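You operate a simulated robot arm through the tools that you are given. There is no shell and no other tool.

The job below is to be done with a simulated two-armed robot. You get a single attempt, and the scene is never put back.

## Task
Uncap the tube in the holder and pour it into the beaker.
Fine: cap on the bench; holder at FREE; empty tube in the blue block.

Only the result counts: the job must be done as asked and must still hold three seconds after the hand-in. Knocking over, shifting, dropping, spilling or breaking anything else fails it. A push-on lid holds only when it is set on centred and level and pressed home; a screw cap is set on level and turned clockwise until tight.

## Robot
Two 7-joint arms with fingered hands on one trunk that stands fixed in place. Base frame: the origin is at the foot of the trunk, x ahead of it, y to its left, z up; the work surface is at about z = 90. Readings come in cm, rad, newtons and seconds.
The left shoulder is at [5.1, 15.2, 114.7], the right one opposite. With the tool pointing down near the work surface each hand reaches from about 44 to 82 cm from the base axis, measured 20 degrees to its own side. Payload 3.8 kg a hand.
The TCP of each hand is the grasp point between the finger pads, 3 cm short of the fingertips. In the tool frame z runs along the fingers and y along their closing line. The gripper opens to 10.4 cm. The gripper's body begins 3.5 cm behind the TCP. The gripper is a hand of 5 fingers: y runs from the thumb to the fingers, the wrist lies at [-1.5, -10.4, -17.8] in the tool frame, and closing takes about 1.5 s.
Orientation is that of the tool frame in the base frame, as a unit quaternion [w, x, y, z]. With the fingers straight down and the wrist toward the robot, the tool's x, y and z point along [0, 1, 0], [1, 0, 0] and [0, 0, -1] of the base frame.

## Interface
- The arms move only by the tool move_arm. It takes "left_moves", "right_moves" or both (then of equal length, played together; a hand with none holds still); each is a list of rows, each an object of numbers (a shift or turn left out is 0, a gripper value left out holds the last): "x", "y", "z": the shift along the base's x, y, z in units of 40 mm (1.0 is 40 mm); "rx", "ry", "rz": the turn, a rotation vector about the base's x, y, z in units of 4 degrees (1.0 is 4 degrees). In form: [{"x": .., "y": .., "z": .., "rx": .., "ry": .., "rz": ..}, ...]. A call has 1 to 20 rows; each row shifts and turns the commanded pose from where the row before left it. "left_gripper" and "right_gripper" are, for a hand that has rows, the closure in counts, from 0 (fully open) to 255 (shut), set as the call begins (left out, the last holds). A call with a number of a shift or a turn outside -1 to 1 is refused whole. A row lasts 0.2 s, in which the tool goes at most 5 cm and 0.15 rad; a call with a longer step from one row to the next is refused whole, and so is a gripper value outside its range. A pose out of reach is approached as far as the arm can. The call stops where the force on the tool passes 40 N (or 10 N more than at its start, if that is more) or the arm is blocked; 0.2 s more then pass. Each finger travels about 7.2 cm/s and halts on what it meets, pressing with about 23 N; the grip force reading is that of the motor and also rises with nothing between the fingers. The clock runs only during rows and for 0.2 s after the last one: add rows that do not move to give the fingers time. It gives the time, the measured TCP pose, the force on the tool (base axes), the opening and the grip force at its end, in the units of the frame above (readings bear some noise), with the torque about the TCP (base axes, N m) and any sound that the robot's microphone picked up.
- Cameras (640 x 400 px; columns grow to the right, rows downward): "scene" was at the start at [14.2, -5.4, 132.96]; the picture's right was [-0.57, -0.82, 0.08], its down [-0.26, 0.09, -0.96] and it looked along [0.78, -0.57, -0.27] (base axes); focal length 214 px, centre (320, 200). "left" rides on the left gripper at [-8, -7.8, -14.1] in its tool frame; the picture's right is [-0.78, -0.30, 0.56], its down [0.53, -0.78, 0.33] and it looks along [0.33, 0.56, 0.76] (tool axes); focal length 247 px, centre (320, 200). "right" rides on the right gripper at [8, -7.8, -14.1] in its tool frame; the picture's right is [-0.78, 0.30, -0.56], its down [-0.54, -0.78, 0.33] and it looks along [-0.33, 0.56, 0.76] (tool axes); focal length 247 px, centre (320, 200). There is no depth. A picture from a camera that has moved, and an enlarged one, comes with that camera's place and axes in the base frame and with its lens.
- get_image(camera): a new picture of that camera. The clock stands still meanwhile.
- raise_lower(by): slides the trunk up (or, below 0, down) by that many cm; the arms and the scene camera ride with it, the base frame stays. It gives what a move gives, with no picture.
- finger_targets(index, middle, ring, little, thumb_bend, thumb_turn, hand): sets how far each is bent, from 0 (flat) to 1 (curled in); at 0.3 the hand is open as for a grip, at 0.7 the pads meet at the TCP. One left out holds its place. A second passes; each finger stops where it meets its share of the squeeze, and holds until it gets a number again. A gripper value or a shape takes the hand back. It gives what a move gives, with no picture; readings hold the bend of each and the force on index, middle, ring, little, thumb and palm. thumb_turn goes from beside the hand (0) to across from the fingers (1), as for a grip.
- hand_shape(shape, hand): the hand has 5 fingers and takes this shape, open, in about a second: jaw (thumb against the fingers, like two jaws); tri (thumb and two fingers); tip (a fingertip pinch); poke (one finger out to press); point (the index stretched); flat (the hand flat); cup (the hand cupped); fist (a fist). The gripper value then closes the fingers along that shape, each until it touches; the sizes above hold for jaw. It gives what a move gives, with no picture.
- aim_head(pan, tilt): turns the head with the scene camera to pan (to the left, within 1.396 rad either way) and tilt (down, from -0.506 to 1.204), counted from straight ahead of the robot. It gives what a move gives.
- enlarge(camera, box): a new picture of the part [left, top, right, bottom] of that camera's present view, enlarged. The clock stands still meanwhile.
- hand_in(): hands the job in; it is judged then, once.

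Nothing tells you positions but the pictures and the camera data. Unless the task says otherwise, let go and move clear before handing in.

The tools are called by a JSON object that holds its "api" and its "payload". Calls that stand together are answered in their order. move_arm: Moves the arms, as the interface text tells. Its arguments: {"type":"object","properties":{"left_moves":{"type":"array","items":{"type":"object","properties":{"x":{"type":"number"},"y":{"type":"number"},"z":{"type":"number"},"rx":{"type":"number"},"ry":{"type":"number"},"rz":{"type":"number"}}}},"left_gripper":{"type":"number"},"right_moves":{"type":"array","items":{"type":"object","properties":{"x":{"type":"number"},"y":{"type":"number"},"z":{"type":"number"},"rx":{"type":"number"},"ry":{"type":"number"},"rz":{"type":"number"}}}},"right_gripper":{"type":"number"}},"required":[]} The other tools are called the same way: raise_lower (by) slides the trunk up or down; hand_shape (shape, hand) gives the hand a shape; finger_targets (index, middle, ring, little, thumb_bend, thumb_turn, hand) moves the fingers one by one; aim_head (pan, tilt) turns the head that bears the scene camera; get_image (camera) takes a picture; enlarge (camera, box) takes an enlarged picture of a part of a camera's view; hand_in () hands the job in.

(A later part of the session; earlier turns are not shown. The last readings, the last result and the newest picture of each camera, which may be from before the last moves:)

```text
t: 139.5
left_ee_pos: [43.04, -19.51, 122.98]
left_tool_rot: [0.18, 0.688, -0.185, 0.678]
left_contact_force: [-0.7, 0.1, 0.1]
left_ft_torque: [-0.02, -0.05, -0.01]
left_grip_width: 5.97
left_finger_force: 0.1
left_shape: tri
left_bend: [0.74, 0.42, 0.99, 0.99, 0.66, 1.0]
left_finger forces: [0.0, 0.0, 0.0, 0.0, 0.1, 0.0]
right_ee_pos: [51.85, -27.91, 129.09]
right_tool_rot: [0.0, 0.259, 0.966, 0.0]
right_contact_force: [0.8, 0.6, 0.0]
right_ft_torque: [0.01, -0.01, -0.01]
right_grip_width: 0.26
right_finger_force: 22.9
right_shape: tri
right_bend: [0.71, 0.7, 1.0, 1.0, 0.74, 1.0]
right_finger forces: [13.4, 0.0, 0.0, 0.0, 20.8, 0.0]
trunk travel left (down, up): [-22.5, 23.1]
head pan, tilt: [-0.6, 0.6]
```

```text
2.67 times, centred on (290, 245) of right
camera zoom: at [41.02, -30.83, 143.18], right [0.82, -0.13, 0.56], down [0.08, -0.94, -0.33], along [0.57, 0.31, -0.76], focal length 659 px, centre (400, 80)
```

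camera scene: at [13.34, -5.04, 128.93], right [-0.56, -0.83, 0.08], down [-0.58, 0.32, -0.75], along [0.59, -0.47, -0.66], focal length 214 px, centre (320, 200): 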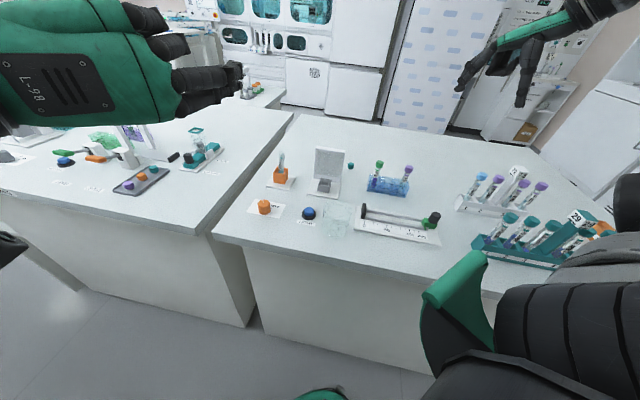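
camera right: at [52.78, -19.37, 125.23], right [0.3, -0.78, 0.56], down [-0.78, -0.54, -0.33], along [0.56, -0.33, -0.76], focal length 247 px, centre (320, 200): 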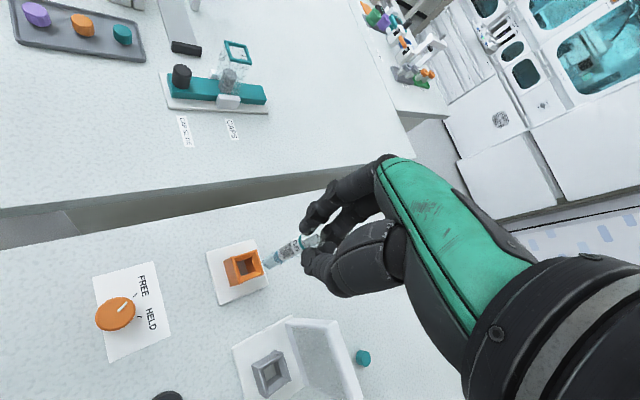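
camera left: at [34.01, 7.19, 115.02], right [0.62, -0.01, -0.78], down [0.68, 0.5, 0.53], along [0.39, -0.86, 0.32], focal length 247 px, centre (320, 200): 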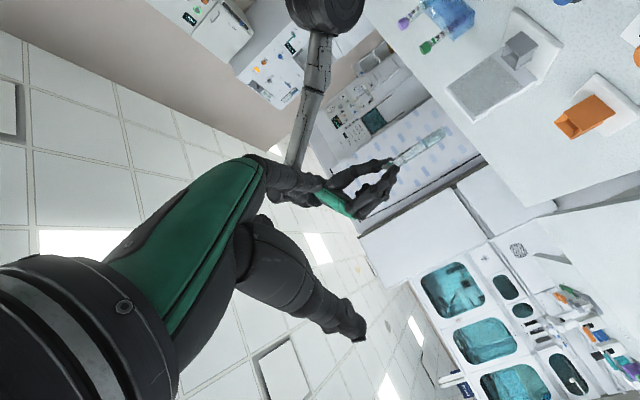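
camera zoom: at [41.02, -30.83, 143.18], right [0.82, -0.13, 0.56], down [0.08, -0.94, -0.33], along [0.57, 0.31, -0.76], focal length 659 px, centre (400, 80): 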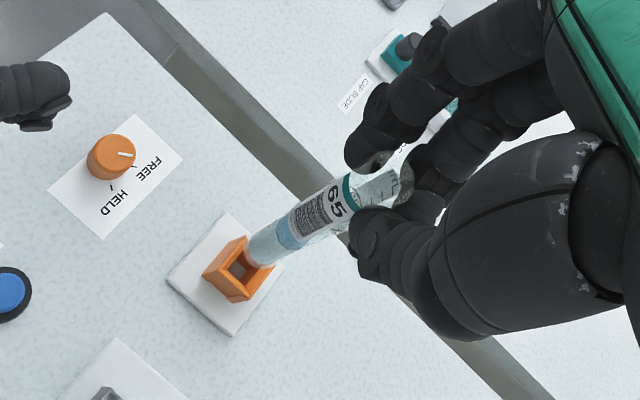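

{"api": "move_arm", "payload": {"left_moves": [{"y": -0.33}, {"y": -0.33}, {"x": 0.29, "y": -0.167}, {"x": 0.29, "y": -0.167}, {"x": 0.29, "y": -0.167}, {"x": 0.29, "y": -0.167}, {}, {}]}}

{"api": "enlarge", "payload": {"camera": "left", "box": [200, 110, 460, 310]}}

{"api": "enlarge", "payload": {"camera": "right", "box": [195, 170, 385, 320]}}

```text
t: 141.3
left_ee_pos: [47.56, -24.98, 123.81]
left_tool_rot: [0.18, 0.687, -0.185, 0.679]
left_contact_force: [-0.2, 0.1, 0.3]
left_ft_torque: [-0.04, -0.01, -0.01]
left_grip_width: 5.97
left_finger_force: 0.0
left_shape: tri
left_bend: [0.74, 0.42, 0.99, 0.99, 0.66, 1.0]
left_finger forces: [0.0, 0.0, 0.1, 0.1, 0.0, 0.0]
left hand out of reach, approached as far as the arm can: row 1, 5
right_ee_pos: [51.81, -28.01, 128.95]
right_tool_rot: [0.0, 0.259, 0.966, -0.001]
right_contact_force: [0.4, -0.3, -0.2]
right_ft_torque: [-0.02, 0.02, 0.02]
right_grip_width: 0.28
right_finger_force: 22.7
right_shape: tri
right_bend: [0.71, 0.7, 1.0, 1.0, 0.74, 1.0]
right_finger forces: [13.5, 0.1, 0.0, 0.1, 20.9, 0.1]
trunk travel left (down, up): [-22.5, 23.1]
head pan, tilt: [-0.6, 0.6]
```

```text
2.00 times, centred on (330, 210) of left
camera zoom: at [39.19, -11.12, 116.09], right [0.62, -0.01, -0.78], down [0.68, 0.5, 0.53], along [0.39, -0.86, 0.32], focal length 494 px, centre (300, 180)
```

zoom: 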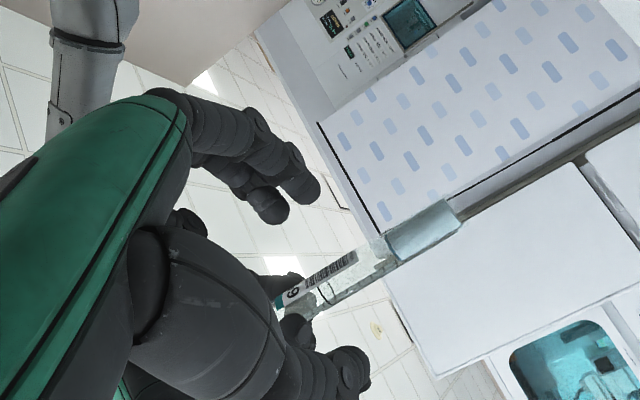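

```text
2.67 times, centred on (290, 245) of right
camera zoom: at [41.03, -30.83, 143.17], right [0.82, -0.13, 0.56], down [0.08, -0.94, -0.33], along [0.57, 0.31, -0.76], focal length 659 px, centre (400, 80)
```

zoom: 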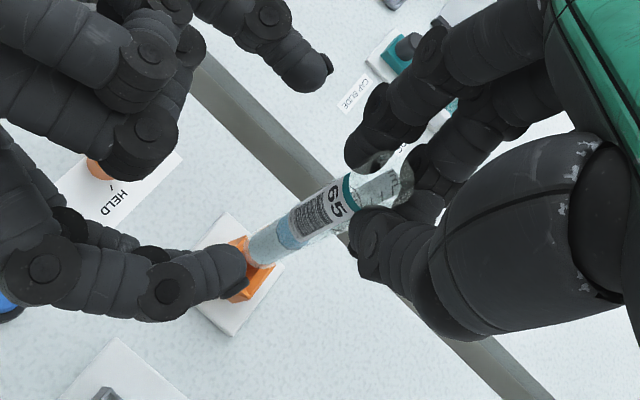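

{"api": "move_arm", "payload": {"left_moves": [{"x": 0.2, "y": -0.1, "z": -0.1}, {"x": 0.2, "y": -0.1, "z": -0.1}, {}]}}

{"api": "enlarge", "payload": {"camera": "left", "box": [240, 140, 420, 290]}}

{"api": "enlarge", "payload": {"camera": "right", "box": [195, 170, 385, 320]}}

```text
t: 142.1
left_ee_pos: [49.06, -25.78, 124.03]
left_tool_rot: [0.181, 0.687, -0.185, 0.679]
left_contact_force: [0.1, 0.0, -0.4]
left_ft_torque: [-0.01, -0.01, 0.01]
left_grip_width: 5.91
left_finger_force: 0.0
left_shape: tri
left_bend: [0.74, 0.42, 0.99, 0.99, 0.66, 1.0]
left_finger forces: [0.1, 0.0, 0.0, 0.0, 0.0, 0.1]
left hand out of reach, approached as far as the arm can: row 1, 2
right_ee_pos: [51.98, -27.95, 129.07]
right_tool_rot: [0.0, 0.258, 0.966, -0.001]
right_contact_force: [-0.4, 0.4, -0.6]
right_ft_torque: [0.03, 0.02, -0.02]
right_grip_width: 0.29
right_finger_force: 23.4
right_shape: tri
right_bend: [0.71, 0.7, 1.0, 1.0, 0.74, 1.0]
right_finger forces: [13.5, 0.1, 0.0, 0.0, 20.9, 0.1]
trunk travel left (down, up): [-22.5, 23.1]
head pan, tilt: [-0.6, 0.6]
```

```text
2.67 times, centred on (330, 215) of left
camera zoom: at [40.68, -12.0, 116.27], right [0.62, -0.01, -0.78], down [0.68, 0.5, 0.53], along [0.39, -0.86, 0.32], focal length 659 px, centre (293, 160)
```

zoom: 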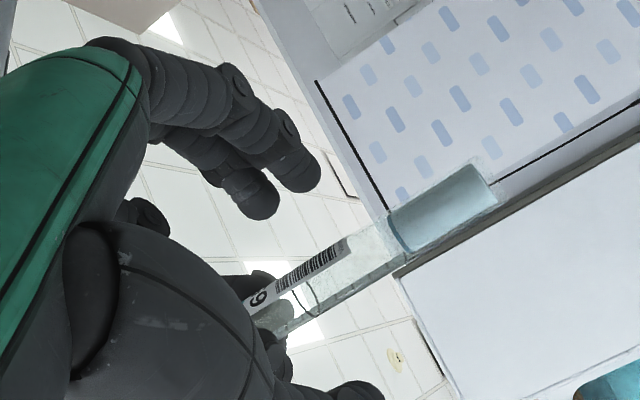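

```text
2.67 times, centred on (290, 245) of right
camera zoom: at [41.01, -30.81, 143.17], right [0.82, -0.13, 0.56], down [0.08, -0.94, -0.33], along [0.57, 0.31, -0.76], focal length 659 px, centre (400, 80)
```

zoom: 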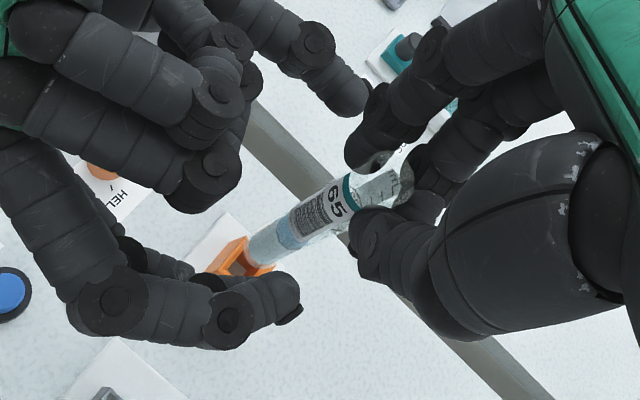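

{"api": "move_arm", "payload": {"right_moves": [{"z": 0.25}, {}, {}, {}], "left_moves": [{}, {"x": 0.13, "y": -0.055}, {"x": 0.13, "y": -0.055}, {}]}}

{"api": "enlarge", "payload": {"camera": "left", "box": [240, 140, 420, 290]}}

{"api": "enlarge", "payload": {"camera": "right", "box": [195, 170, 385, 320]}}

```text
t: 143.1
left_ee_pos: [50.07, -26.27, 124.19]
left_tool_rot: [0.181, 0.686, -0.185, 0.68]
left_contact_force: [-0.6, -0.2, 0.1]
left_ft_torque: [-0.01, -0.01, 0.01]
left_grip_width: 5.95
left_finger_force: 0.0
left_shape: tri
left_bend: [0.74, 0.42, 0.99, 0.99, 0.66, 1.0]
left_finger forces: [0.1, 0.0, 0.0, 0.0, 0.1, 0.0]
right_ee_pos: [51.87, -27.85, 130.09]
right_tool_rot: [-0.001, 0.259, 0.966, 0.0]
right_contact_force: [0.5, 0.0, -0.5]
right_ft_torque: [0.01, 0.01, 0.01]
right_grip_width: 0.28
right_finger_force: 22.4
right_shape: tri
right_bend: [0.71, 0.7, 1.0, 1.0, 0.74, 1.0]
right_finger forces: [13.4, 0.0, 0.0, 0.1, 20.9, 0.1]
trunk travel left (down, up): [-22.5, 23.1]
head pan, tilt: [-0.6, 0.6]
```

```text
2.67 times, centred on (330, 215) of left
camera zoom: at [41.72, -12.42, 116.39], right [0.62, -0.02, -0.78], down [0.68, 0.5, 0.53], along [0.38, -0.86, 0.32], focal length 659 px, centre (293, 160)
```

zoom: 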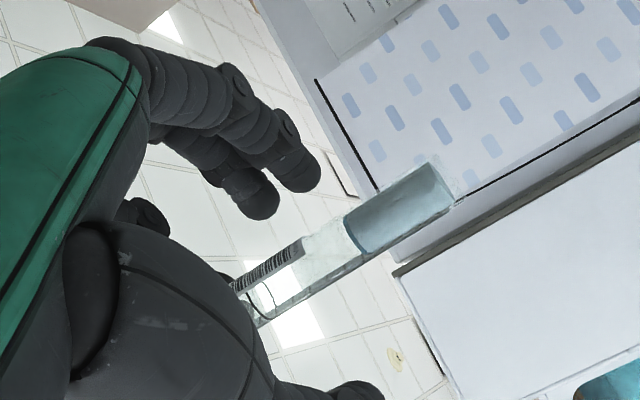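

```text
2.67 times, centred on (290, 245) of right
camera zoom: at [40.98, -30.77, 144.18], right [0.82, -0.13, 0.56], down [0.08, -0.94, -0.33], along [0.57, 0.31, -0.76], focal length 659 px, centre (400, 80)
```

zoom: 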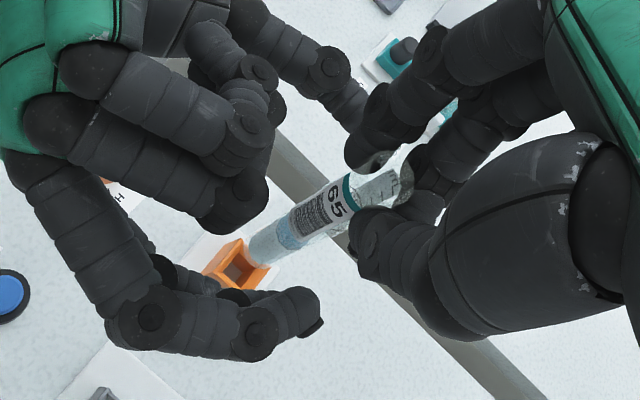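

The tube lies right where the left fingertips will meet. Closing the left hand on it while the right still holds.

{"api": "move_arm", "payload": {"left_moves": [{}, {}, {}, {}, {}, {}, {}, {}, {}], "left_gripper": 255}}

{"api": "enlarge", "payload": {"camera": "left", "box": [240, 140, 420, 290]}}

{"api": "enlarge", "payload": {"camera": "right", "box": [195, 170, 385, 320]}}

```text
t: 145.1
left_ee_pos: [50.22, -26.2, 124.16]
left_tool_rot: [0.18, 0.687, -0.185, 0.679]
left_contact_force: [-0.3, -1.6, -1.3]
left_ft_torque: [0.0, 0.01, -0.07]
left_grip_width: 1.08
left_finger_force: 23.0
left_shape: tri
left_bend: [0.73, 0.6, 1.0, 1.0, 0.73, 1.0]
left_finger forces: [11.0, 10.3, 0.0, 0.0, 19.8, 0.0]
right_ee_pos: [51.87, -27.94, 129.96]
right_tool_rot: [-0.001, 0.259, 0.966, -0.001]
right_contact_force: [0.4, 2.6, 0.1]
right_ft_torque: [0.09, 0.0, 0.02]
right_grip_width: 0.25
right_finger_force: 23.2
right_shape: tri
right_bend: [0.71, 0.7, 1.0, 1.0, 0.74, 1.0]
right_finger forces: [14.8, 0.0, 0.0, 0.1, 20.6, 0.0]
trunk travel left (down, up): [-22.5, 23.1]
head pan, tilt: [-0.6, 0.6]
```

```text
2.67 times, centred on (330, 215) of left
camera zoom: at [41.73, -12.43, 116.39], right [0.62, -0.02, -0.78], down [0.68, 0.5, 0.53], along [0.38, -0.86, 0.32], focal length 659 px, centre (293, 160)
```

zoom: 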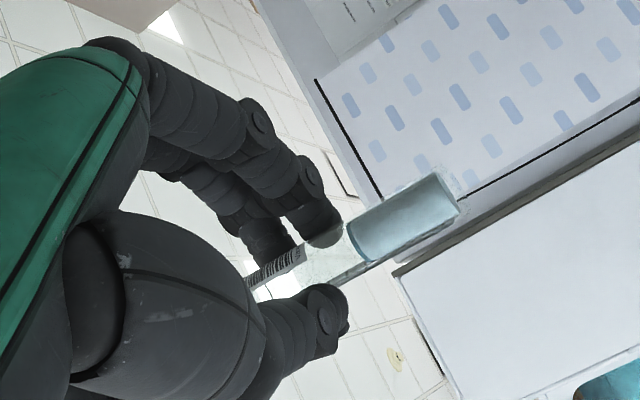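

```text
2.67 times, centred on (290, 245) of right
camera zoom: at [41.0, -30.79, 144.17], right [0.82, -0.13, 0.56], down [0.08, -0.94, -0.33], along [0.57, 0.31, -0.76], focal length 659 px, centre (400, 80)
```

zoom: 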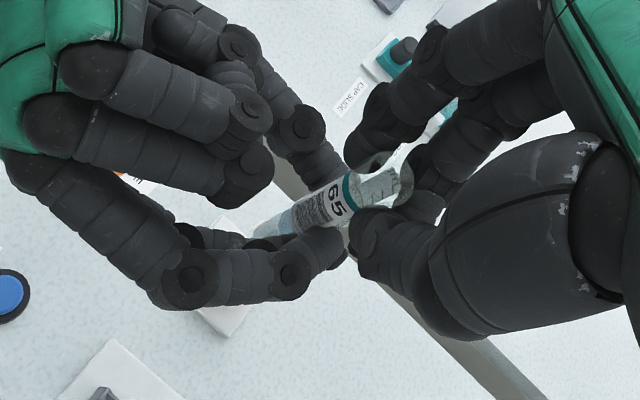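

A solid three-point grip in the left hand. Now the right hand lets go and rises straight up.

{"api": "move_arm", "payload": {"right_moves": [{}, {}, {}, {}, {}, {}], "right_gripper": 150}}

{"api": "enlarge", "payload": {"camera": "right", "box": [195, 170, 385, 320]}}

```text
t: 146.5
left_ee_pos: [50.14, -26.13, 124.15]
left_tool_rot: [0.181, 0.686, -0.185, 0.68]
left_contact_force: [0.5, 0.3, 1.2]
left_ft_torque: [0.01, 0.02, 0.01]
left_grip_width: 1.08
left_finger_force: 23.5
left_shape: tri
left_bend: [0.73, 0.61, 1.0, 1.0, 0.73, 1.0]
left_finger forces: [10.9, 10.4, 0.0, 0.0, 21.2, 0.0]
right_ee_pos: [51.92, -27.9, 130.02]
right_tool_rot: [0.001, 0.259, 0.966, 0.0]
right_contact_force: [1.1, 0.3, 0.8]
right_ft_torque: [-0.03, 0.01, 0.01]
right_grip_width: 4.25
right_finger_force: 0.1
right_shape: tri
right_bend: [0.74, 0.48, 0.99, 0.99, 0.72, 1.0]
right_finger forces: [0.0, 0.0, 0.0, 0.1, 0.0, 0.1]
trunk travel left (down, up): [-22.5, 23.1]
head pan, tilt: [-0.6, 0.6]
```

```text
2.67 times, centred on (290, 245) of right
camera zoom: at [41.0, -30.79, 144.16], right [0.82, -0.13, 0.56], down [0.08, -0.94, -0.33], along [0.57, 0.31, -0.76], focal length 659 px, centre (400, 80)
```

zoom: 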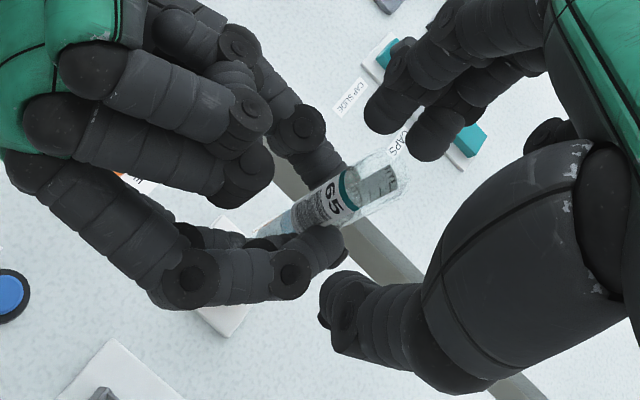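

{"api": "move_arm", "payload": {"right_moves": [{"z": 0.3}, {"z": 0.4}, {"z": 0.4}, {"z": 0.4}, {"x": -0.2, "y": -0.6}, {"x": -0.2, "y": -0.6}, {"x": -0.2, "y": -0.6}, {"x": -0.2, "y": -0.6}, {"x": -0.2, "y": -0.6}, {"x": -0.2, "y": -0.6}, {"x": -0.2, "y": -0.6}, {"x": -0.2, "y": -0.6}, {}]}}

{"api": "get_image", "payload": {"camera": "scene"}}

{"api": "get_image", "payload": {"camera": "right"}}

{"api": "get_image", "payload": {"camera": "left"}}

```text
t: 149.3
left_ee_pos: [50.16, -26.22, 124.15]
left_tool_rot: [0.181, 0.686, -0.183, 0.68]
left_contact_force: [1.2, 0.2, 0.6]
left_ft_torque: [0.0, 0.0, -0.01]
left_grip_width: 1.09
left_finger_force: 23.1
left_shape: tri
left_bend: [0.73, 0.61, 1.0, 1.0, 0.73, 1.0]
left_finger forces: [10.9, 10.2, 0.0, 0.0, 21.1, 0.0]
right_ee_pos: [46.88, -41.85, 136.09]
right_tool_rot: [0.0, 0.259, 0.966, 0.0]
right_contact_force: [-1.0, 0.2, -0.4]
right_ft_torque: [0.01, -0.01, 0.0]
right_grip_width: 4.28
right_finger_force: 0.0
right_shape: tri
right_bend: [0.74, 0.48, 0.99, 0.99, 0.72, 1.0]
right_finger forces: [0.0, 0.0, 0.1, 0.1, 0.0, 0.0]
right hand out of reach, approached as far as the arm can: row 10, 11, 12
trunk travel left (down, up): [-22.5, 23.1]
head pan, tilt: [-0.6, 0.6]
```

```text
taken
camera scene: at [13.34, -5.02, 128.94], right [-0.56, -0.83, 0.08], down [-0.58, 0.32, -0.75], along [0.59, -0.47, -0.66], focal length 214 px, centre (320, 200)
```

scene: 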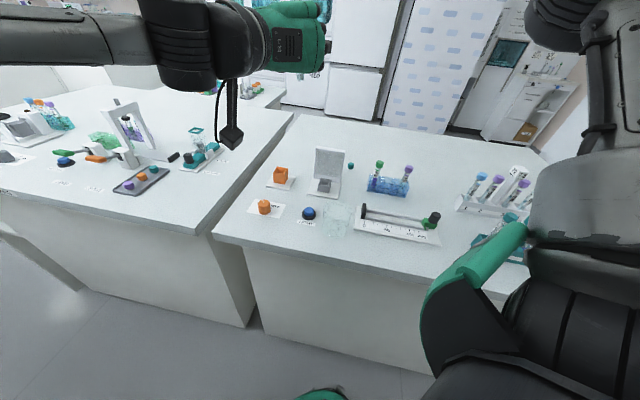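

```text
taken
camera right: at [35.98, -44.68, 150.26], right [0.82, -0.13, 0.56], down [0.08, -0.94, -0.33], along [0.57, 0.31, -0.76], focal length 247 px, centre (320, 200)
```

right: 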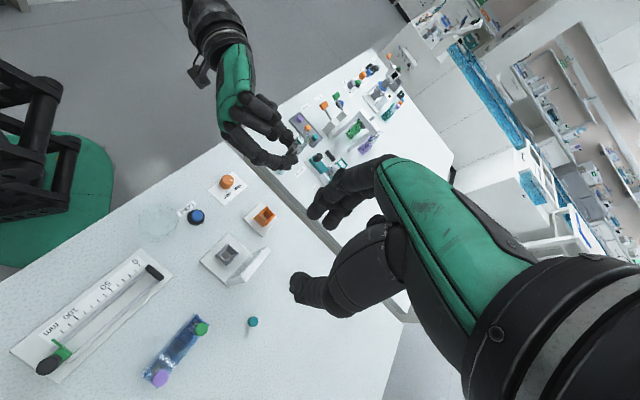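

```text
taken
camera left: at [41.71, -12.42, 116.39], right [0.62, -0.02, -0.78], down [0.68, 0.5, 0.53], along [0.38, -0.86, 0.32], focal length 247 px, centre (320, 200)
```

left: 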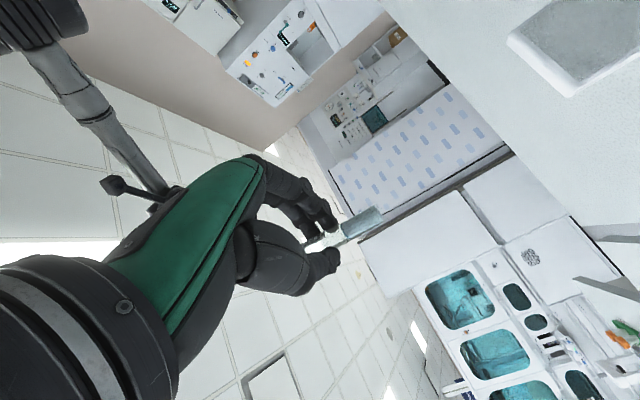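

The left hand holds the open tube securely. Now I'll pitch the left hand forward to about 80° tilt (still short of spilling, as the liquid is only in the bottom third) while moving towards the beaker.

{"api": "move_arm", "payload": {"left_moves": [{"x": -0.114, "y": 0.058, "z": -0.139, "rx": 0.5556, "ry": 0.9622}, {"x": -0.114, "y": 0.058, "z": -0.139, "rx": 0.5556, "ry": 0.9622}, {"x": -0.114, "y": 0.058, "z": -0.139, "rx": 0.5556, "ry": 0.9622}, {"x": -0.114, "y": 0.058, "z": -0.139, "rx": 0.5556, "ry": 0.9622}, {"x": -0.114, "y": 0.058, "z": -0.139, "rx": 0.5556, "ry": 0.9622}, {"x": -0.114, "y": 0.058, "z": -0.139, "rx": 0.5556, "ry": 0.9622}, {"x": -0.114, "y": 0.058, "z": -0.139, "rx": 0.5556, "ry": 0.9622}, {"x": -0.114, "y": 0.058, "z": -0.139, "rx": 0.5556, "ry": 0.9622}, {}]}}

{"api": "get_image", "payload": {"camera": "right"}}

{"api": "get_image", "payload": {"camera": "scene"}}

```text
t: 151.3
left_ee_pos: [46.53, -24.31, 119.69]
left_tool_rot: [0.118, 0.859, -0.23, 0.441]
left_contact_force: [0.1, 0.7, -0.4]
left_ft_torque: [-0.02, -0.05, 0.01]
left_grip_width: 1.08
left_finger_force: 23.1
left_shape: tri
left_bend: [0.73, 0.61, 1.0, 1.0, 0.73, 1.0]
left_finger forces: [10.8, 9.7, 0.0, 0.0, 20.5, 0.0]
right_ee_pos: [47.0, -41.81, 136.13]
right_tool_rot: [0.001, 0.259, 0.966, 0.0]
right_contact_force: [0.7, 0.3, 0.8]
right_ft_torque: [0.01, 0.02, 0.0]
right_grip_width: 4.29
right_finger_force: 0.1
right_shape: tri
right_bend: [0.74, 0.48, 0.99, 0.99, 0.72, 1.0]
right_finger forces: [0.1, 0.0, 0.0, 0.1, 0.0, 0.0]
trunk travel left (down, up): [-22.5, 23.1]
head pan, tilt: [-0.6, 0.6]
```

```text
taken
camera right: at [36.02, -44.68, 150.24], right [0.82, -0.13, 0.56], down [0.08, -0.94, -0.33], along [0.57, 0.31, -0.76], focal length 247 px, centre (320, 200)
```

right: 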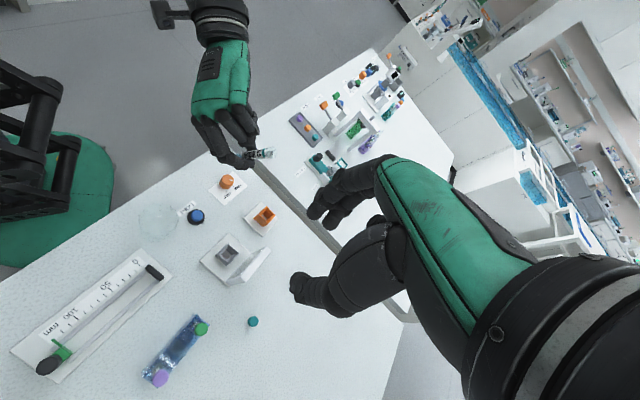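

```text
taken
camera scene: at [13.36, -5.02, 128.93], right [-0.56, -0.83, 0.08], down [-0.58, 0.32, -0.75], along [0.59, -0.47, -0.66], focal length 214 px, centre (320, 200)
```

scene: 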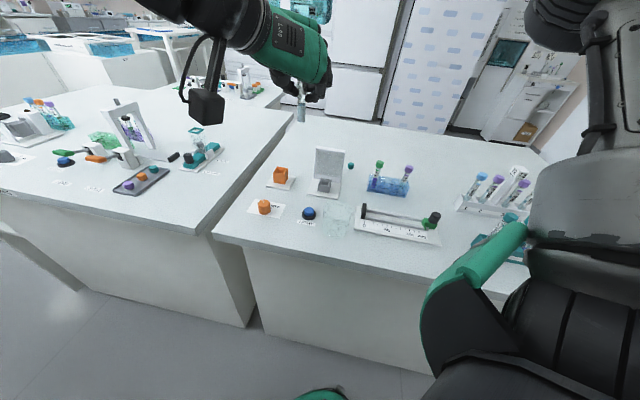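

{"api": "enlarge", "payload": {"camera": "right", "box": [190, 100, 300, 200]}}

{"api": "enlarge", "payload": {"camera": "left", "box": [240, 140, 420, 290]}}

{"api": "enlarge", "payload": {"camera": "scene", "box": [260, 60, 340, 140]}}

```text
4.00 times, centred on (245, 150) of right
camera zoom: at [36.02, -44.68, 150.24], right [0.82, -0.13, 0.56], down [0.08, -0.94, -0.33], along [0.57, 0.31, -0.76], focal length 988 px, centre (620, 400)
```

zoom: 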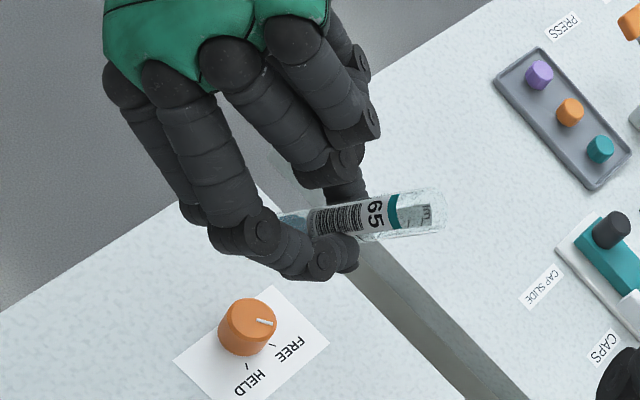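

```text
2.67 times, centred on (330, 215) of left
camera zoom: at [36.39, -9.61, 121.41], right [0.15, 0.26, -0.96], down [0.89, 0.38, 0.24], along [0.43, -0.89, -0.17], focal length 659 px, centre (293, 160)
```

zoom: 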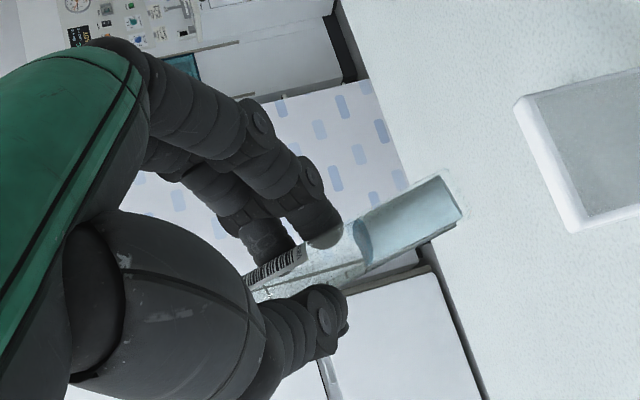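

```text
5.00 times, centred on (300, 100) of scene
camera zoom: at [13.36, -5.02, 128.93], right [-0.56, -0.83, 0.08], down [-0.58, 0.32, -0.75], along [0.59, -0.47, -0.66], focal length 1072 px, centre (420, 700)
```

zoom: 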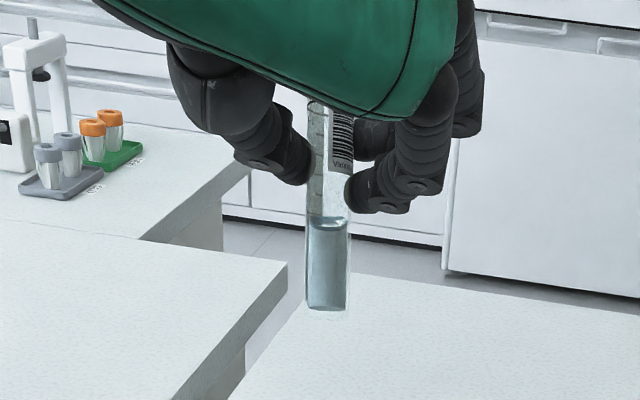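

Tube firmly held, liquid stays at the bottom. Continuing the pitch to ~80°.

{"api": "move_arm", "payload": {"left_moves": [{"x": -0.114, "y": 0.058, "z": -0.1, "rx": 0.5556, "ry": 0.9622}, {"x": -0.114, "y": 0.058, "z": -0.1, "rx": 0.5556, "ry": 0.9622}, {"x": -0.114, "y": 0.058, "z": -0.1, "rx": 0.5556, "ry": 0.9622}, {"x": -0.114, "y": 0.058, "z": -0.1, "rx": 0.5556, "ry": 0.9622}, {"x": -0.114, "y": 0.058, "z": -0.1, "rx": 0.5556, "ry": 0.9622}, {"x": -0.114, "y": 0.058, "z": -0.1, "rx": 0.5556, "ry": 0.9622}, {"x": -0.114, "y": 0.058, "z": -0.1, "rx": 0.5556, "ry": 0.9622}, {"x": -0.114, "y": 0.058, "z": -0.1, "rx": 0.5556, "ry": 0.9622}, {}]}}

{"api": "get_image", "payload": {"camera": "right"}}

{"api": "get_image", "payload": {"camera": "scene"}}

```text
t: 153.3
left_ee_pos: [42.66, -22.37, 116.45]
left_tool_rot: [0.042, 0.953, -0.256, 0.157]
left_contact_force: [0.0, -0.7, -0.2]
left_ft_torque: [0.02, -0.02, 0.0]
left_grip_width: 1.08
left_finger_force: 22.5
left_shape: tri
left_bend: [0.73, 0.61, 1.0, 1.0, 0.73, 1.0]
left_finger forces: [10.7, 9.6, 0.1, 0.0, 20.4, 0.0]
right_ee_pos: [46.96, -41.79, 136.1]
right_tool_rot: [0.002, 0.26, 0.966, -0.001]
right_contact_force: [0.6, 0.2, 0.1]
right_ft_torque: [0.0, -0.01, 0.01]
right_grip_width: 4.28
right_finger_force: 0.1
right_shape: tri
right_bend: [0.74, 0.48, 0.99, 0.99, 0.72, 1.0]
right_finger forces: [0.0, 0.1, 0.1, 0.0, 0.1, 0.1]
trunk travel left (down, up): [-22.5, 23.1]
head pan, tilt: [-0.6, 0.6]
```

```text
taken
camera right: at [35.98, -44.7, 150.25], right [0.82, -0.13, 0.56], down [0.08, -0.94, -0.33], along [0.57, 0.31, -0.76], focal length 247 px, centre (320, 200)
```

right: 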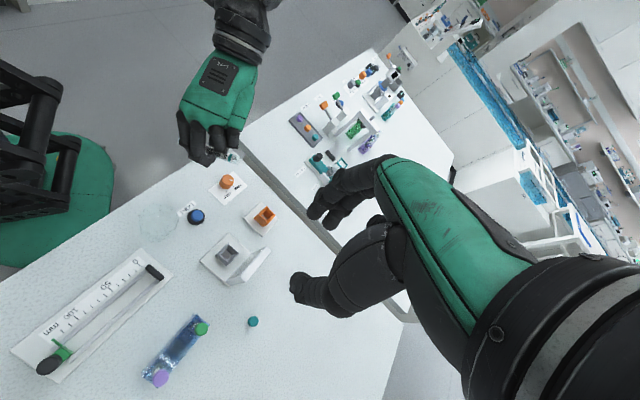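

```text
taken
camera scene: at [13.33, -5.03, 128.94], right [-0.56, -0.83, 0.08], down [-0.58, 0.32, -0.75], along [0.59, -0.47, -0.66], focal length 214 px, centre (320, 200)
```

scene: 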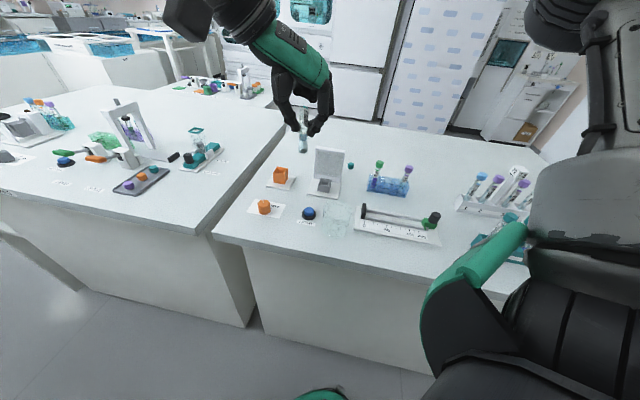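

Tilt is now about 67°. Next I'll translate so the mouth is above the beaker's centre, a few centimetres over the rim.

{"api": "move_arm", "payload": {"left_moves": [{"x": -0.275, "y": -0.125, "z": -0.4}, {"x": -0.275, "y": -0.125, "z": -0.4}, {"x": -0.275, "y": -0.125, "z": -0.4}, {"x": -0.275, "y": -0.125, "z": -0.4}, {"x": -0.275, "y": -0.125, "z": -0.4}, {"x": -0.275, "y": -0.125, "z": -0.35}, {"x": -0.275, "y": -0.125, "z": -0.3}, {"x": -0.275, "y": -0.125, "z": -0.2}, {}, {}]}}

{"api": "enlarge", "payload": {"camera": "right", "box": [90, 130, 250, 260]}}

{"api": "enlarge", "payload": {"camera": "scene", "box": [260, 130, 380, 250]}}

{"api": "get_image", "payload": {"camera": "left"}}

```text
t: 155.5
left_ee_pos: [33.98, -26.39, 104.88]
left_tool_rot: [0.042, 0.953, -0.255, 0.157]
left_contact_force: [0.1, -0.4, -0.3]
left_ft_torque: [-0.02, 0.01, 0.02]
left_grip_width: 1.09
left_finger_force: 23.4
left_shape: tri
left_bend: [0.73, 0.61, 1.0, 1.0, 0.73, 1.0]
left_finger forces: [10.7, 9.7, 0.1, 0.0, 20.5, 0.1]
right_ee_pos: [46.96, -41.76, 136.15]
right_tool_rot: [0.001, 0.259, 0.966, -0.001]
right_contact_force: [-0.7, 0.7, 0.1]
right_ft_torque: [0.01, -0.03, -0.02]
right_grip_width: 4.27
right_finger_force: 0.1
right_shape: tri
right_bend: [0.74, 0.48, 0.99, 0.99, 0.72, 1.0]
right_finger forces: [0.0, 0.1, 0.0, 0.0, 0.0, 0.0]
trunk travel left (down, up): [-22.5, 23.1]
head pan, tilt: [-0.6, 0.6]
```

```text
3.08 times, centred on (170, 195) of right
camera zoom: at [36.0, -44.71, 150.24], right [0.82, -0.13, 0.56], down [0.08, -0.94, -0.33], along [0.57, 0.31, -0.76], focal length 760 px, centre (782, 215)
```

zoom: 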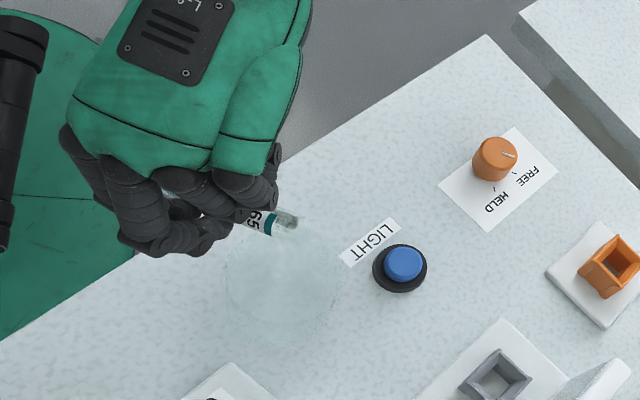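

```text
3.33 times, centred on (320, 190) of scene
camera zoom: at [13.35, -5.04, 128.93], right [-0.56, -0.83, 0.08], down [-0.58, 0.32, -0.75], along [0.59, -0.47, -0.66], focal length 715 px, centre (320, 233)
```

zoom: 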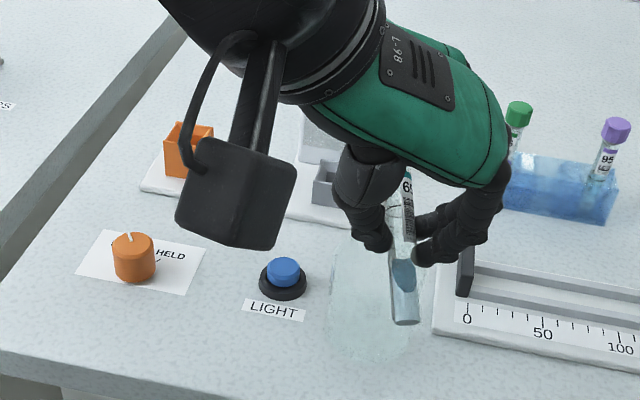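

```text
taken
camera left: at [27.32, -13.78, 115.79], right [-0.33, 0.53, -0.78], down [0.92, 0.37, -0.14], along [0.21, -0.76, -0.61], focal length 247 px, centre (320, 200)
```

left: 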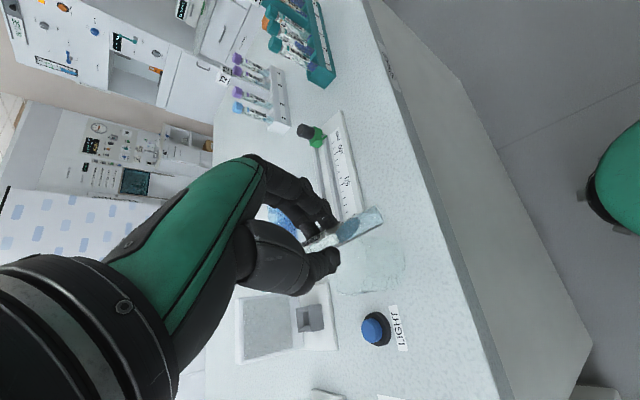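

The mouth is over the beaker. Now I'll tip further about the mouth, lowering it to about 4 cm above the rim and centring it over the beaker.

{"api": "move_arm", "payload": {"left_moves": [{"x": 0.0437, "y": -0.0322, "z": -0.1015, "rx": 0.5556, "ry": 0.9622}, {"x": 0.0437, "y": -0.0322, "z": -0.1015, "rx": 0.5556, "ry": 0.9622}, {"x": 0.055, "y": -0.0386, "z": -0.105, "rx": 0.5556, "ry": 0.9622}, {"x": 0.055, "y": -0.0386, "z": -0.105, "rx": 0.5556, "ry": 0.9622}, {}]}}

{"api": "enlarge", "payload": {"camera": "right", "box": [110, 150, 220, 250]}}

{"api": "enlarge", "payload": {"camera": "scene", "box": [280, 150, 380, 250]}}

{"api": "enlarge", "payload": {"camera": "left", "box": [270, 160, 440, 310]}}

```text
t: 156.7
left_ee_pos: [34.69, -26.88, 103.26]
left_tool_rot: [0.004, 0.966, -0.258, 0.008]
left_contact_force: [-0.6, 0.2, 0.4]
left_ft_torque: [0.03, 0.0, -0.01]
left_grip_width: 1.1
left_finger_force: 23.0
left_shape: tri
left_bend: [0.73, 0.61, 1.0, 1.0, 0.73, 1.0]
left_finger forces: [10.7, 9.6, 0.1, 0.1, 20.3, 0.1]
right_ee_pos: [46.97, -41.95, 136.08]
right_tool_rot: [0.001, 0.259, 0.966, 0.0]
right_contact_force: [-0.1, 0.5, 0.9]
right_ft_torque: [-0.03, 0.02, -0.02]
right_grip_width: 4.25
right_finger_force: 0.0
right_shape: tri
right_bend: [0.74, 0.48, 0.99, 0.99, 0.72, 1.0]
right_finger forces: [0.1, 0.0, 0.1, 0.0, 0.0, 0.0]
trunk travel left (down, up): [-22.5, 23.1]
head pan, tilt: [-0.6, 0.6]
```

```text
4.00 times, centred on (165, 200) of right
camera zoom: at [35.96, -44.69, 150.26], right [0.82, -0.13, 0.56], down [0.08, -0.94, -0.33], along [0.57, 0.31, -0.76], focal length 988 px, centre (940, 200)
```

zoom: 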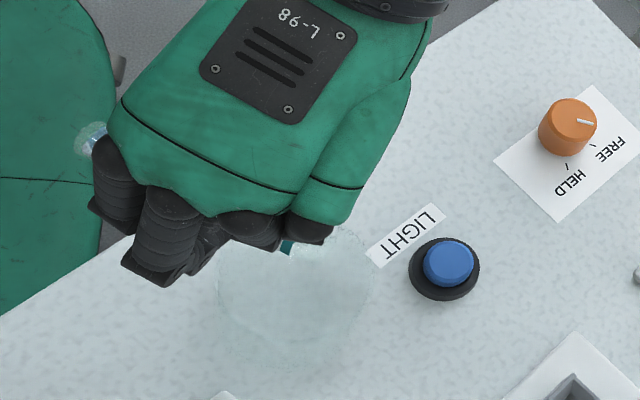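

```text
4.00 times, centred on (330, 200) of scene
camera zoom: at [13.31, -5.03, 128.94], right [-0.56, -0.83, 0.08], down [-0.58, 0.32, -0.75], along [0.59, -0.47, -0.66], focal length 858 px, centre (280, 200)
```

zoom: 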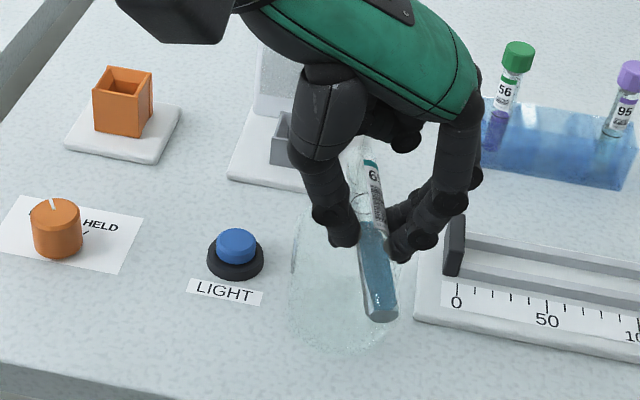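

```text
2.67 times, centred on (355, 235) of left
camera zoom: at [31.42, -16.1, 117.31], right [-0.52, 0.64, -0.57], down [0.86, 0.4, -0.33], along [0.02, -0.66, -0.75], focal length 659 px, centre (227, 107)
```

zoom: 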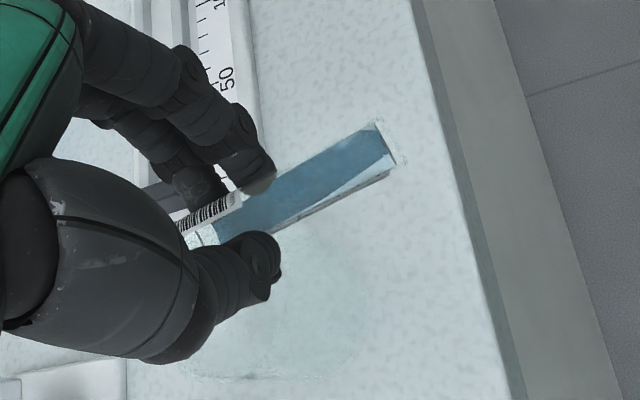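

The tube sits about 15° back in the grip, so its true tilt is ~74°, mouth near (38.4, -29.4, 102). I'll keep tipping slowly around the mouth, bringing it to ~3 cm above the rim.

{"api": "move_arm", "payload": {"left_moves": [{"x": -0.011, "y": -0.0013, "z": -0.004, "rx": 0.2778, "ry": 0.4811}, {"x": -0.011, "y": -0.0013, "z": -0.004, "rx": 0.2778, "ry": 0.4811}, {"x": -0.011, "y": -0.0013, "z": -0.004, "rx": 0.2778, "ry": 0.4811}, {"x": -0.011, "y": -0.0013, "z": -0.004, "rx": 0.2778, "ry": 0.4811}, {"x": -0.0055, "y": -0.0045, "z": -0.006, "rx": 0.2778, "ry": 0.4811}, {"x": -0.0055, "y": -0.0045, "z": -0.006, "rx": 0.2778, "ry": 0.4811}, {}]}}

{"api": "enlarge", "payload": {"camera": "scene", "box": [300, 160, 370, 230]}}

{"api": "enlarge", "payload": {"camera": "left", "box": [270, 160, 440, 310]}}

{"api": "enlarge", "payload": {"camera": "right", "box": [110, 150, 220, 250]}}

```text
t: 158.3
left_ee_pos: [33.66, -24.45, 103.55]
left_tool_rot: [-0.026, 0.961, -0.257, -0.104]
left_contact_force: [0.4, 0.1, -0.8]
left_ft_torque: [0.0, 0.03, 0.01]
left_grip_width: 1.09
left_finger_force: 23.5
left_shape: tri
left_bend: [0.73, 0.61, 1.0, 1.0, 0.73, 1.0]
left_finger forces: [10.7, 9.5, 0.0, 0.0, 20.4, 0.0]
left hand out of reach, approached as far as the arm can: row 1, 2, 3, 4, 5, 6
right_ee_pos: [46.93, -41.87, 136.06]
right_tool_rot: [0.0, 0.259, 0.966, 0.0]
right_contact_force: [-0.6, -1.3, 0.4]
right_ft_torque: [0.0, 0.01, -0.01]
right_grip_width: 4.26
right_finger_force: 0.0
right_shape: tri
right_bend: [0.74, 0.48, 0.99, 0.99, 0.72, 1.0]
right_finger forces: [0.1, 0.0, 0.0, 0.0, 0.1, 0.1]
trunk travel left (down, up): [-22.5, 23.1]
head pan, tilt: [-0.6, 0.6]
```

```text
5.71 times, centred on (335, 195) of scene
camera zoom: at [13.34, -5.05, 128.93], right [-0.56, -0.83, 0.08], down [-0.58, 0.32, -0.75], along [0.59, -0.47, -0.66], focal length 1226 px, centre (234, 229)
```

zoom: 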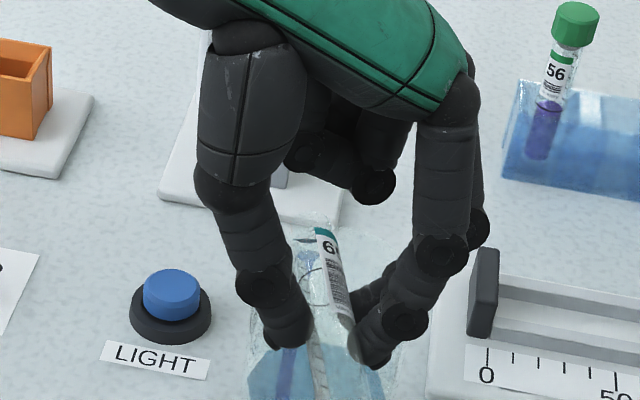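

```text
2.67 times, centred on (355, 235) of left
camera zoom: at [33.37, -15.35, 119.08], right [-0.61, 0.69, -0.38], down [0.78, 0.45, -0.44], along [-0.14, -0.57, -0.81], focal length 659 px, centre (227, 107)
```

zoom: 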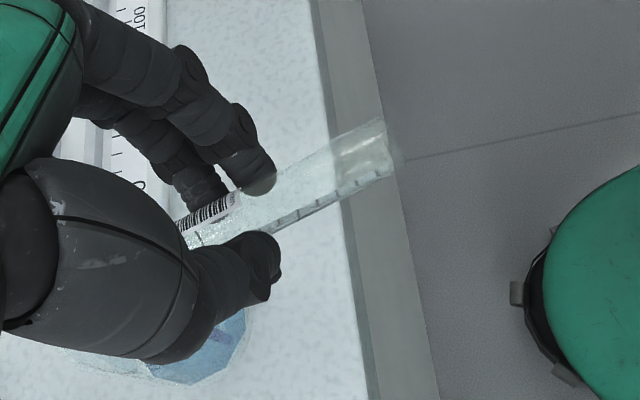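

```text
4.00 times, centred on (165, 200) of right
camera zoom: at [36.0, -44.71, 150.24], right [0.82, -0.13, 0.56], down [0.08, -0.94, -0.33], along [0.57, 0.31, -0.76], focal length 988 px, centre (940, 200)
```

zoom: 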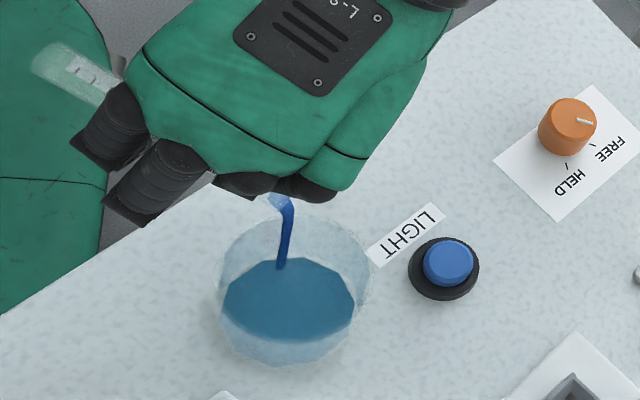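

Liquid is pouring into the beaker (though the arm hit a reach limit and drifted left ~2 cm). I'll hold still a moment and inspect the stream, tube and beaker.

{"api": "move_arm", "payload": {"left_moves": [{}, {}, {}, {}, {}]}}

{"api": "enlarge", "payload": {"camera": "right", "box": [120, 170, 200, 250]}}

{"api": "enlarge", "payload": {"camera": "scene", "box": [300, 180, 370, 240]}}

{"api": "enlarge", "payload": {"camera": "left", "box": [290, 190, 430, 310]}}

```text
t: 159.5
left_ee_pos: [33.73, -24.34, 103.59]
left_tool_rot: [-0.025, 0.961, -0.256, -0.103]
left_contact_force: [-0.7, -1.4, -0.4]
left_ft_torque: [-0.02, 0.03, -0.02]
left_grip_width: 1.09
left_finger_force: 22.8
left_shape: tri
left_bend: [0.73, 0.61, 1.0, 1.0, 0.73, 1.0]
left_finger forces: [10.7, 9.5, 0.0, 0.1, 20.3, 0.1]
right_ee_pos: [46.97, -41.96, 136.1]
right_tool_rot: [0.001, 0.259, 0.966, 0.0]
right_contact_force: [-0.2, -0.8, -0.5]
right_ft_torque: [0.0, 0.0, -0.01]
right_grip_width: 4.26
right_finger_force: 0.0
right_shape: tri
right_bend: [0.74, 0.48, 0.99, 0.99, 0.72, 1.0]
right_finger forces: [0.0, 0.0, 0.1, 0.1, 0.0, 0.1]
trunk travel left (down, up): [-22.5, 23.1]
head pan, tilt: [-0.6, 0.6]
```

```text
5.00 times, centred on (160, 210) of right
camera zoom: at [36.0, -44.71, 150.24], right [0.82, -0.13, 0.56], down [0.08, -0.94, -0.33], along [0.57, 0.31, -0.76], focal length 1235 px, centre (1120, 150)
```

zoom: 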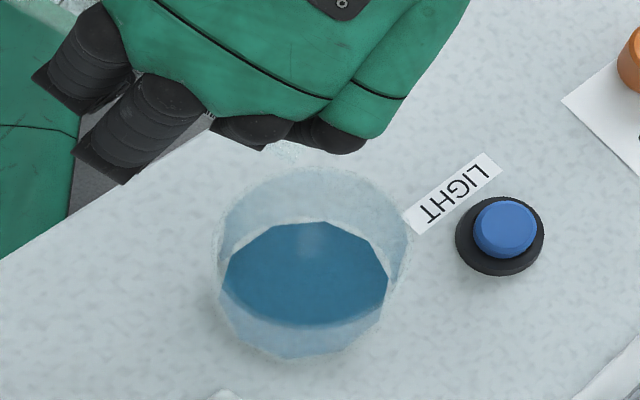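

```text
6.67 times, centred on (335, 210) of scene
camera zoom: at [13.35, -5.04, 128.93], right [-0.56, -0.83, 0.08], down [-0.58, 0.32, -0.75], along [0.59, -0.47, -0.66], focal length 1430 px, centre (220, 133)
```

zoom: 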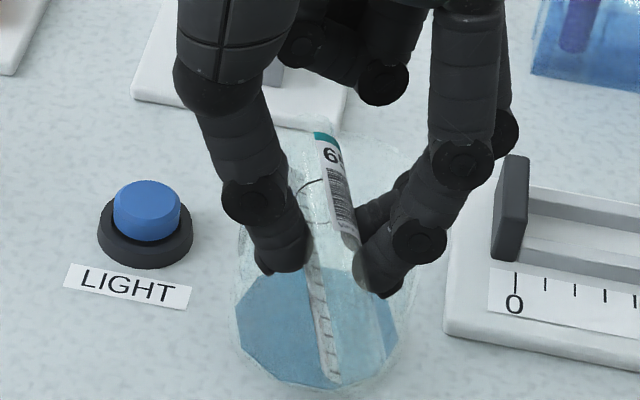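

```text
3.33 times, centred on (360, 250) of left
camera zoom: at [33.36, -15.36, 119.08], right [-0.61, 0.69, -0.38], down [0.78, 0.45, -0.44], along [-0.14, -0.57, -0.81], focal length 823 px, centre (187, 33)
```

zoom: 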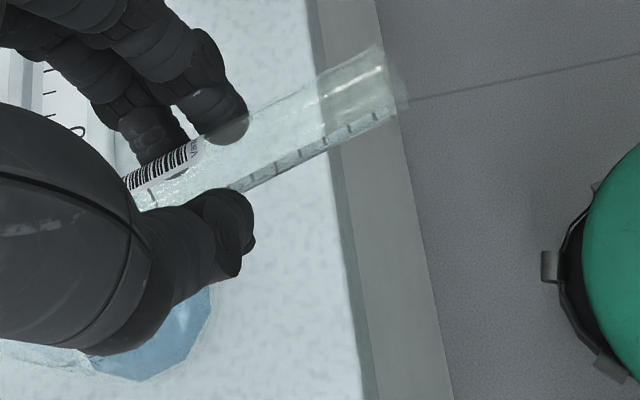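

{"api": "enlarge", "payload": {"camera": "left", "box": [340, 195, 412, 245]}}

{"api": "enlarge", "payload": {"camera": "scene", "box": [320, 195, 365, 240]}}

{"api": "enlarge", "payload": {"camera": "right", "box": [100, 150, 150, 200]}}

```text
8.00 times, centred on (376, 220) of left
camera zoom: at [33.36, -15.36, 119.08], right [-0.61, 0.69, -0.38], down [0.78, 0.45, -0.44], along [-0.14, -0.57, -0.81], focal length 1976 px, centre (-128, 40)
```

zoom: 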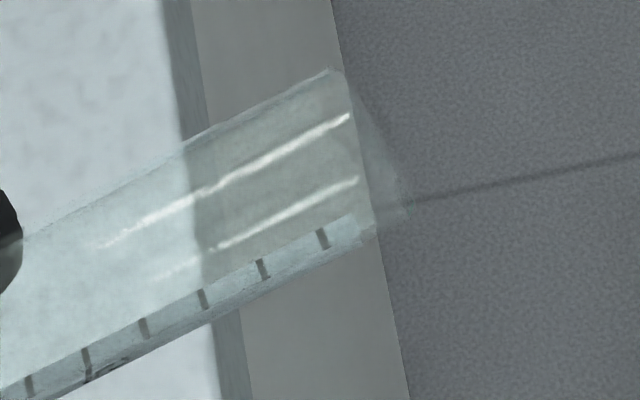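

```text
8.89 times, centred on (342, 218) of scene
camera zoom: at [13.35, -5.04, 128.93], right [-0.56, -0.83, 0.08], down [-0.58, 0.32, -0.75], along [0.59, -0.47, -0.66], focal length 1906 px, centre (120, 44)
```

zoom: 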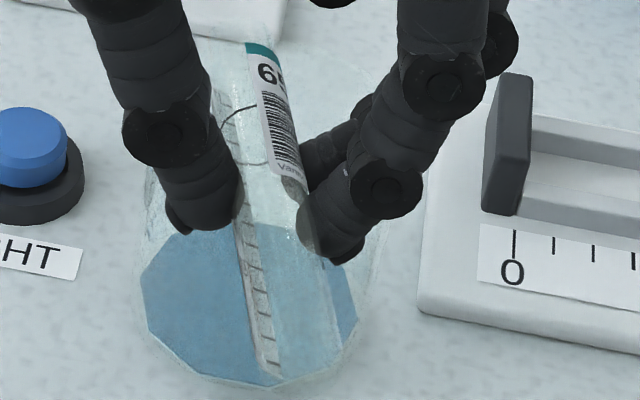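

```text
8.00 times, centred on (125, 175) of right
camera zoom: at [36.0, -44.71, 150.24], right [0.82, -0.13, 0.56], down [0.08, -0.94, -0.33], along [0.57, 0.31, -0.76], focal length 1976 px, centre (1880, 400)
```

zoom: 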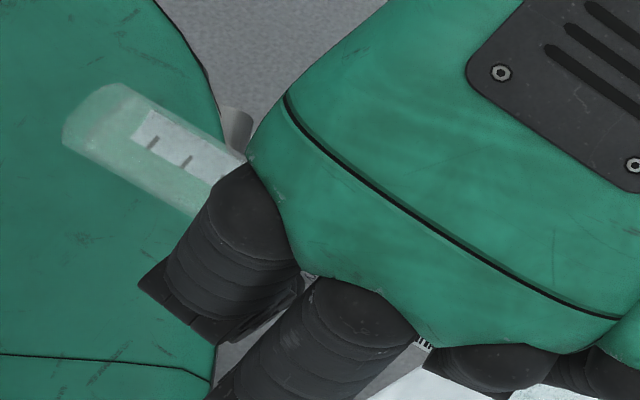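

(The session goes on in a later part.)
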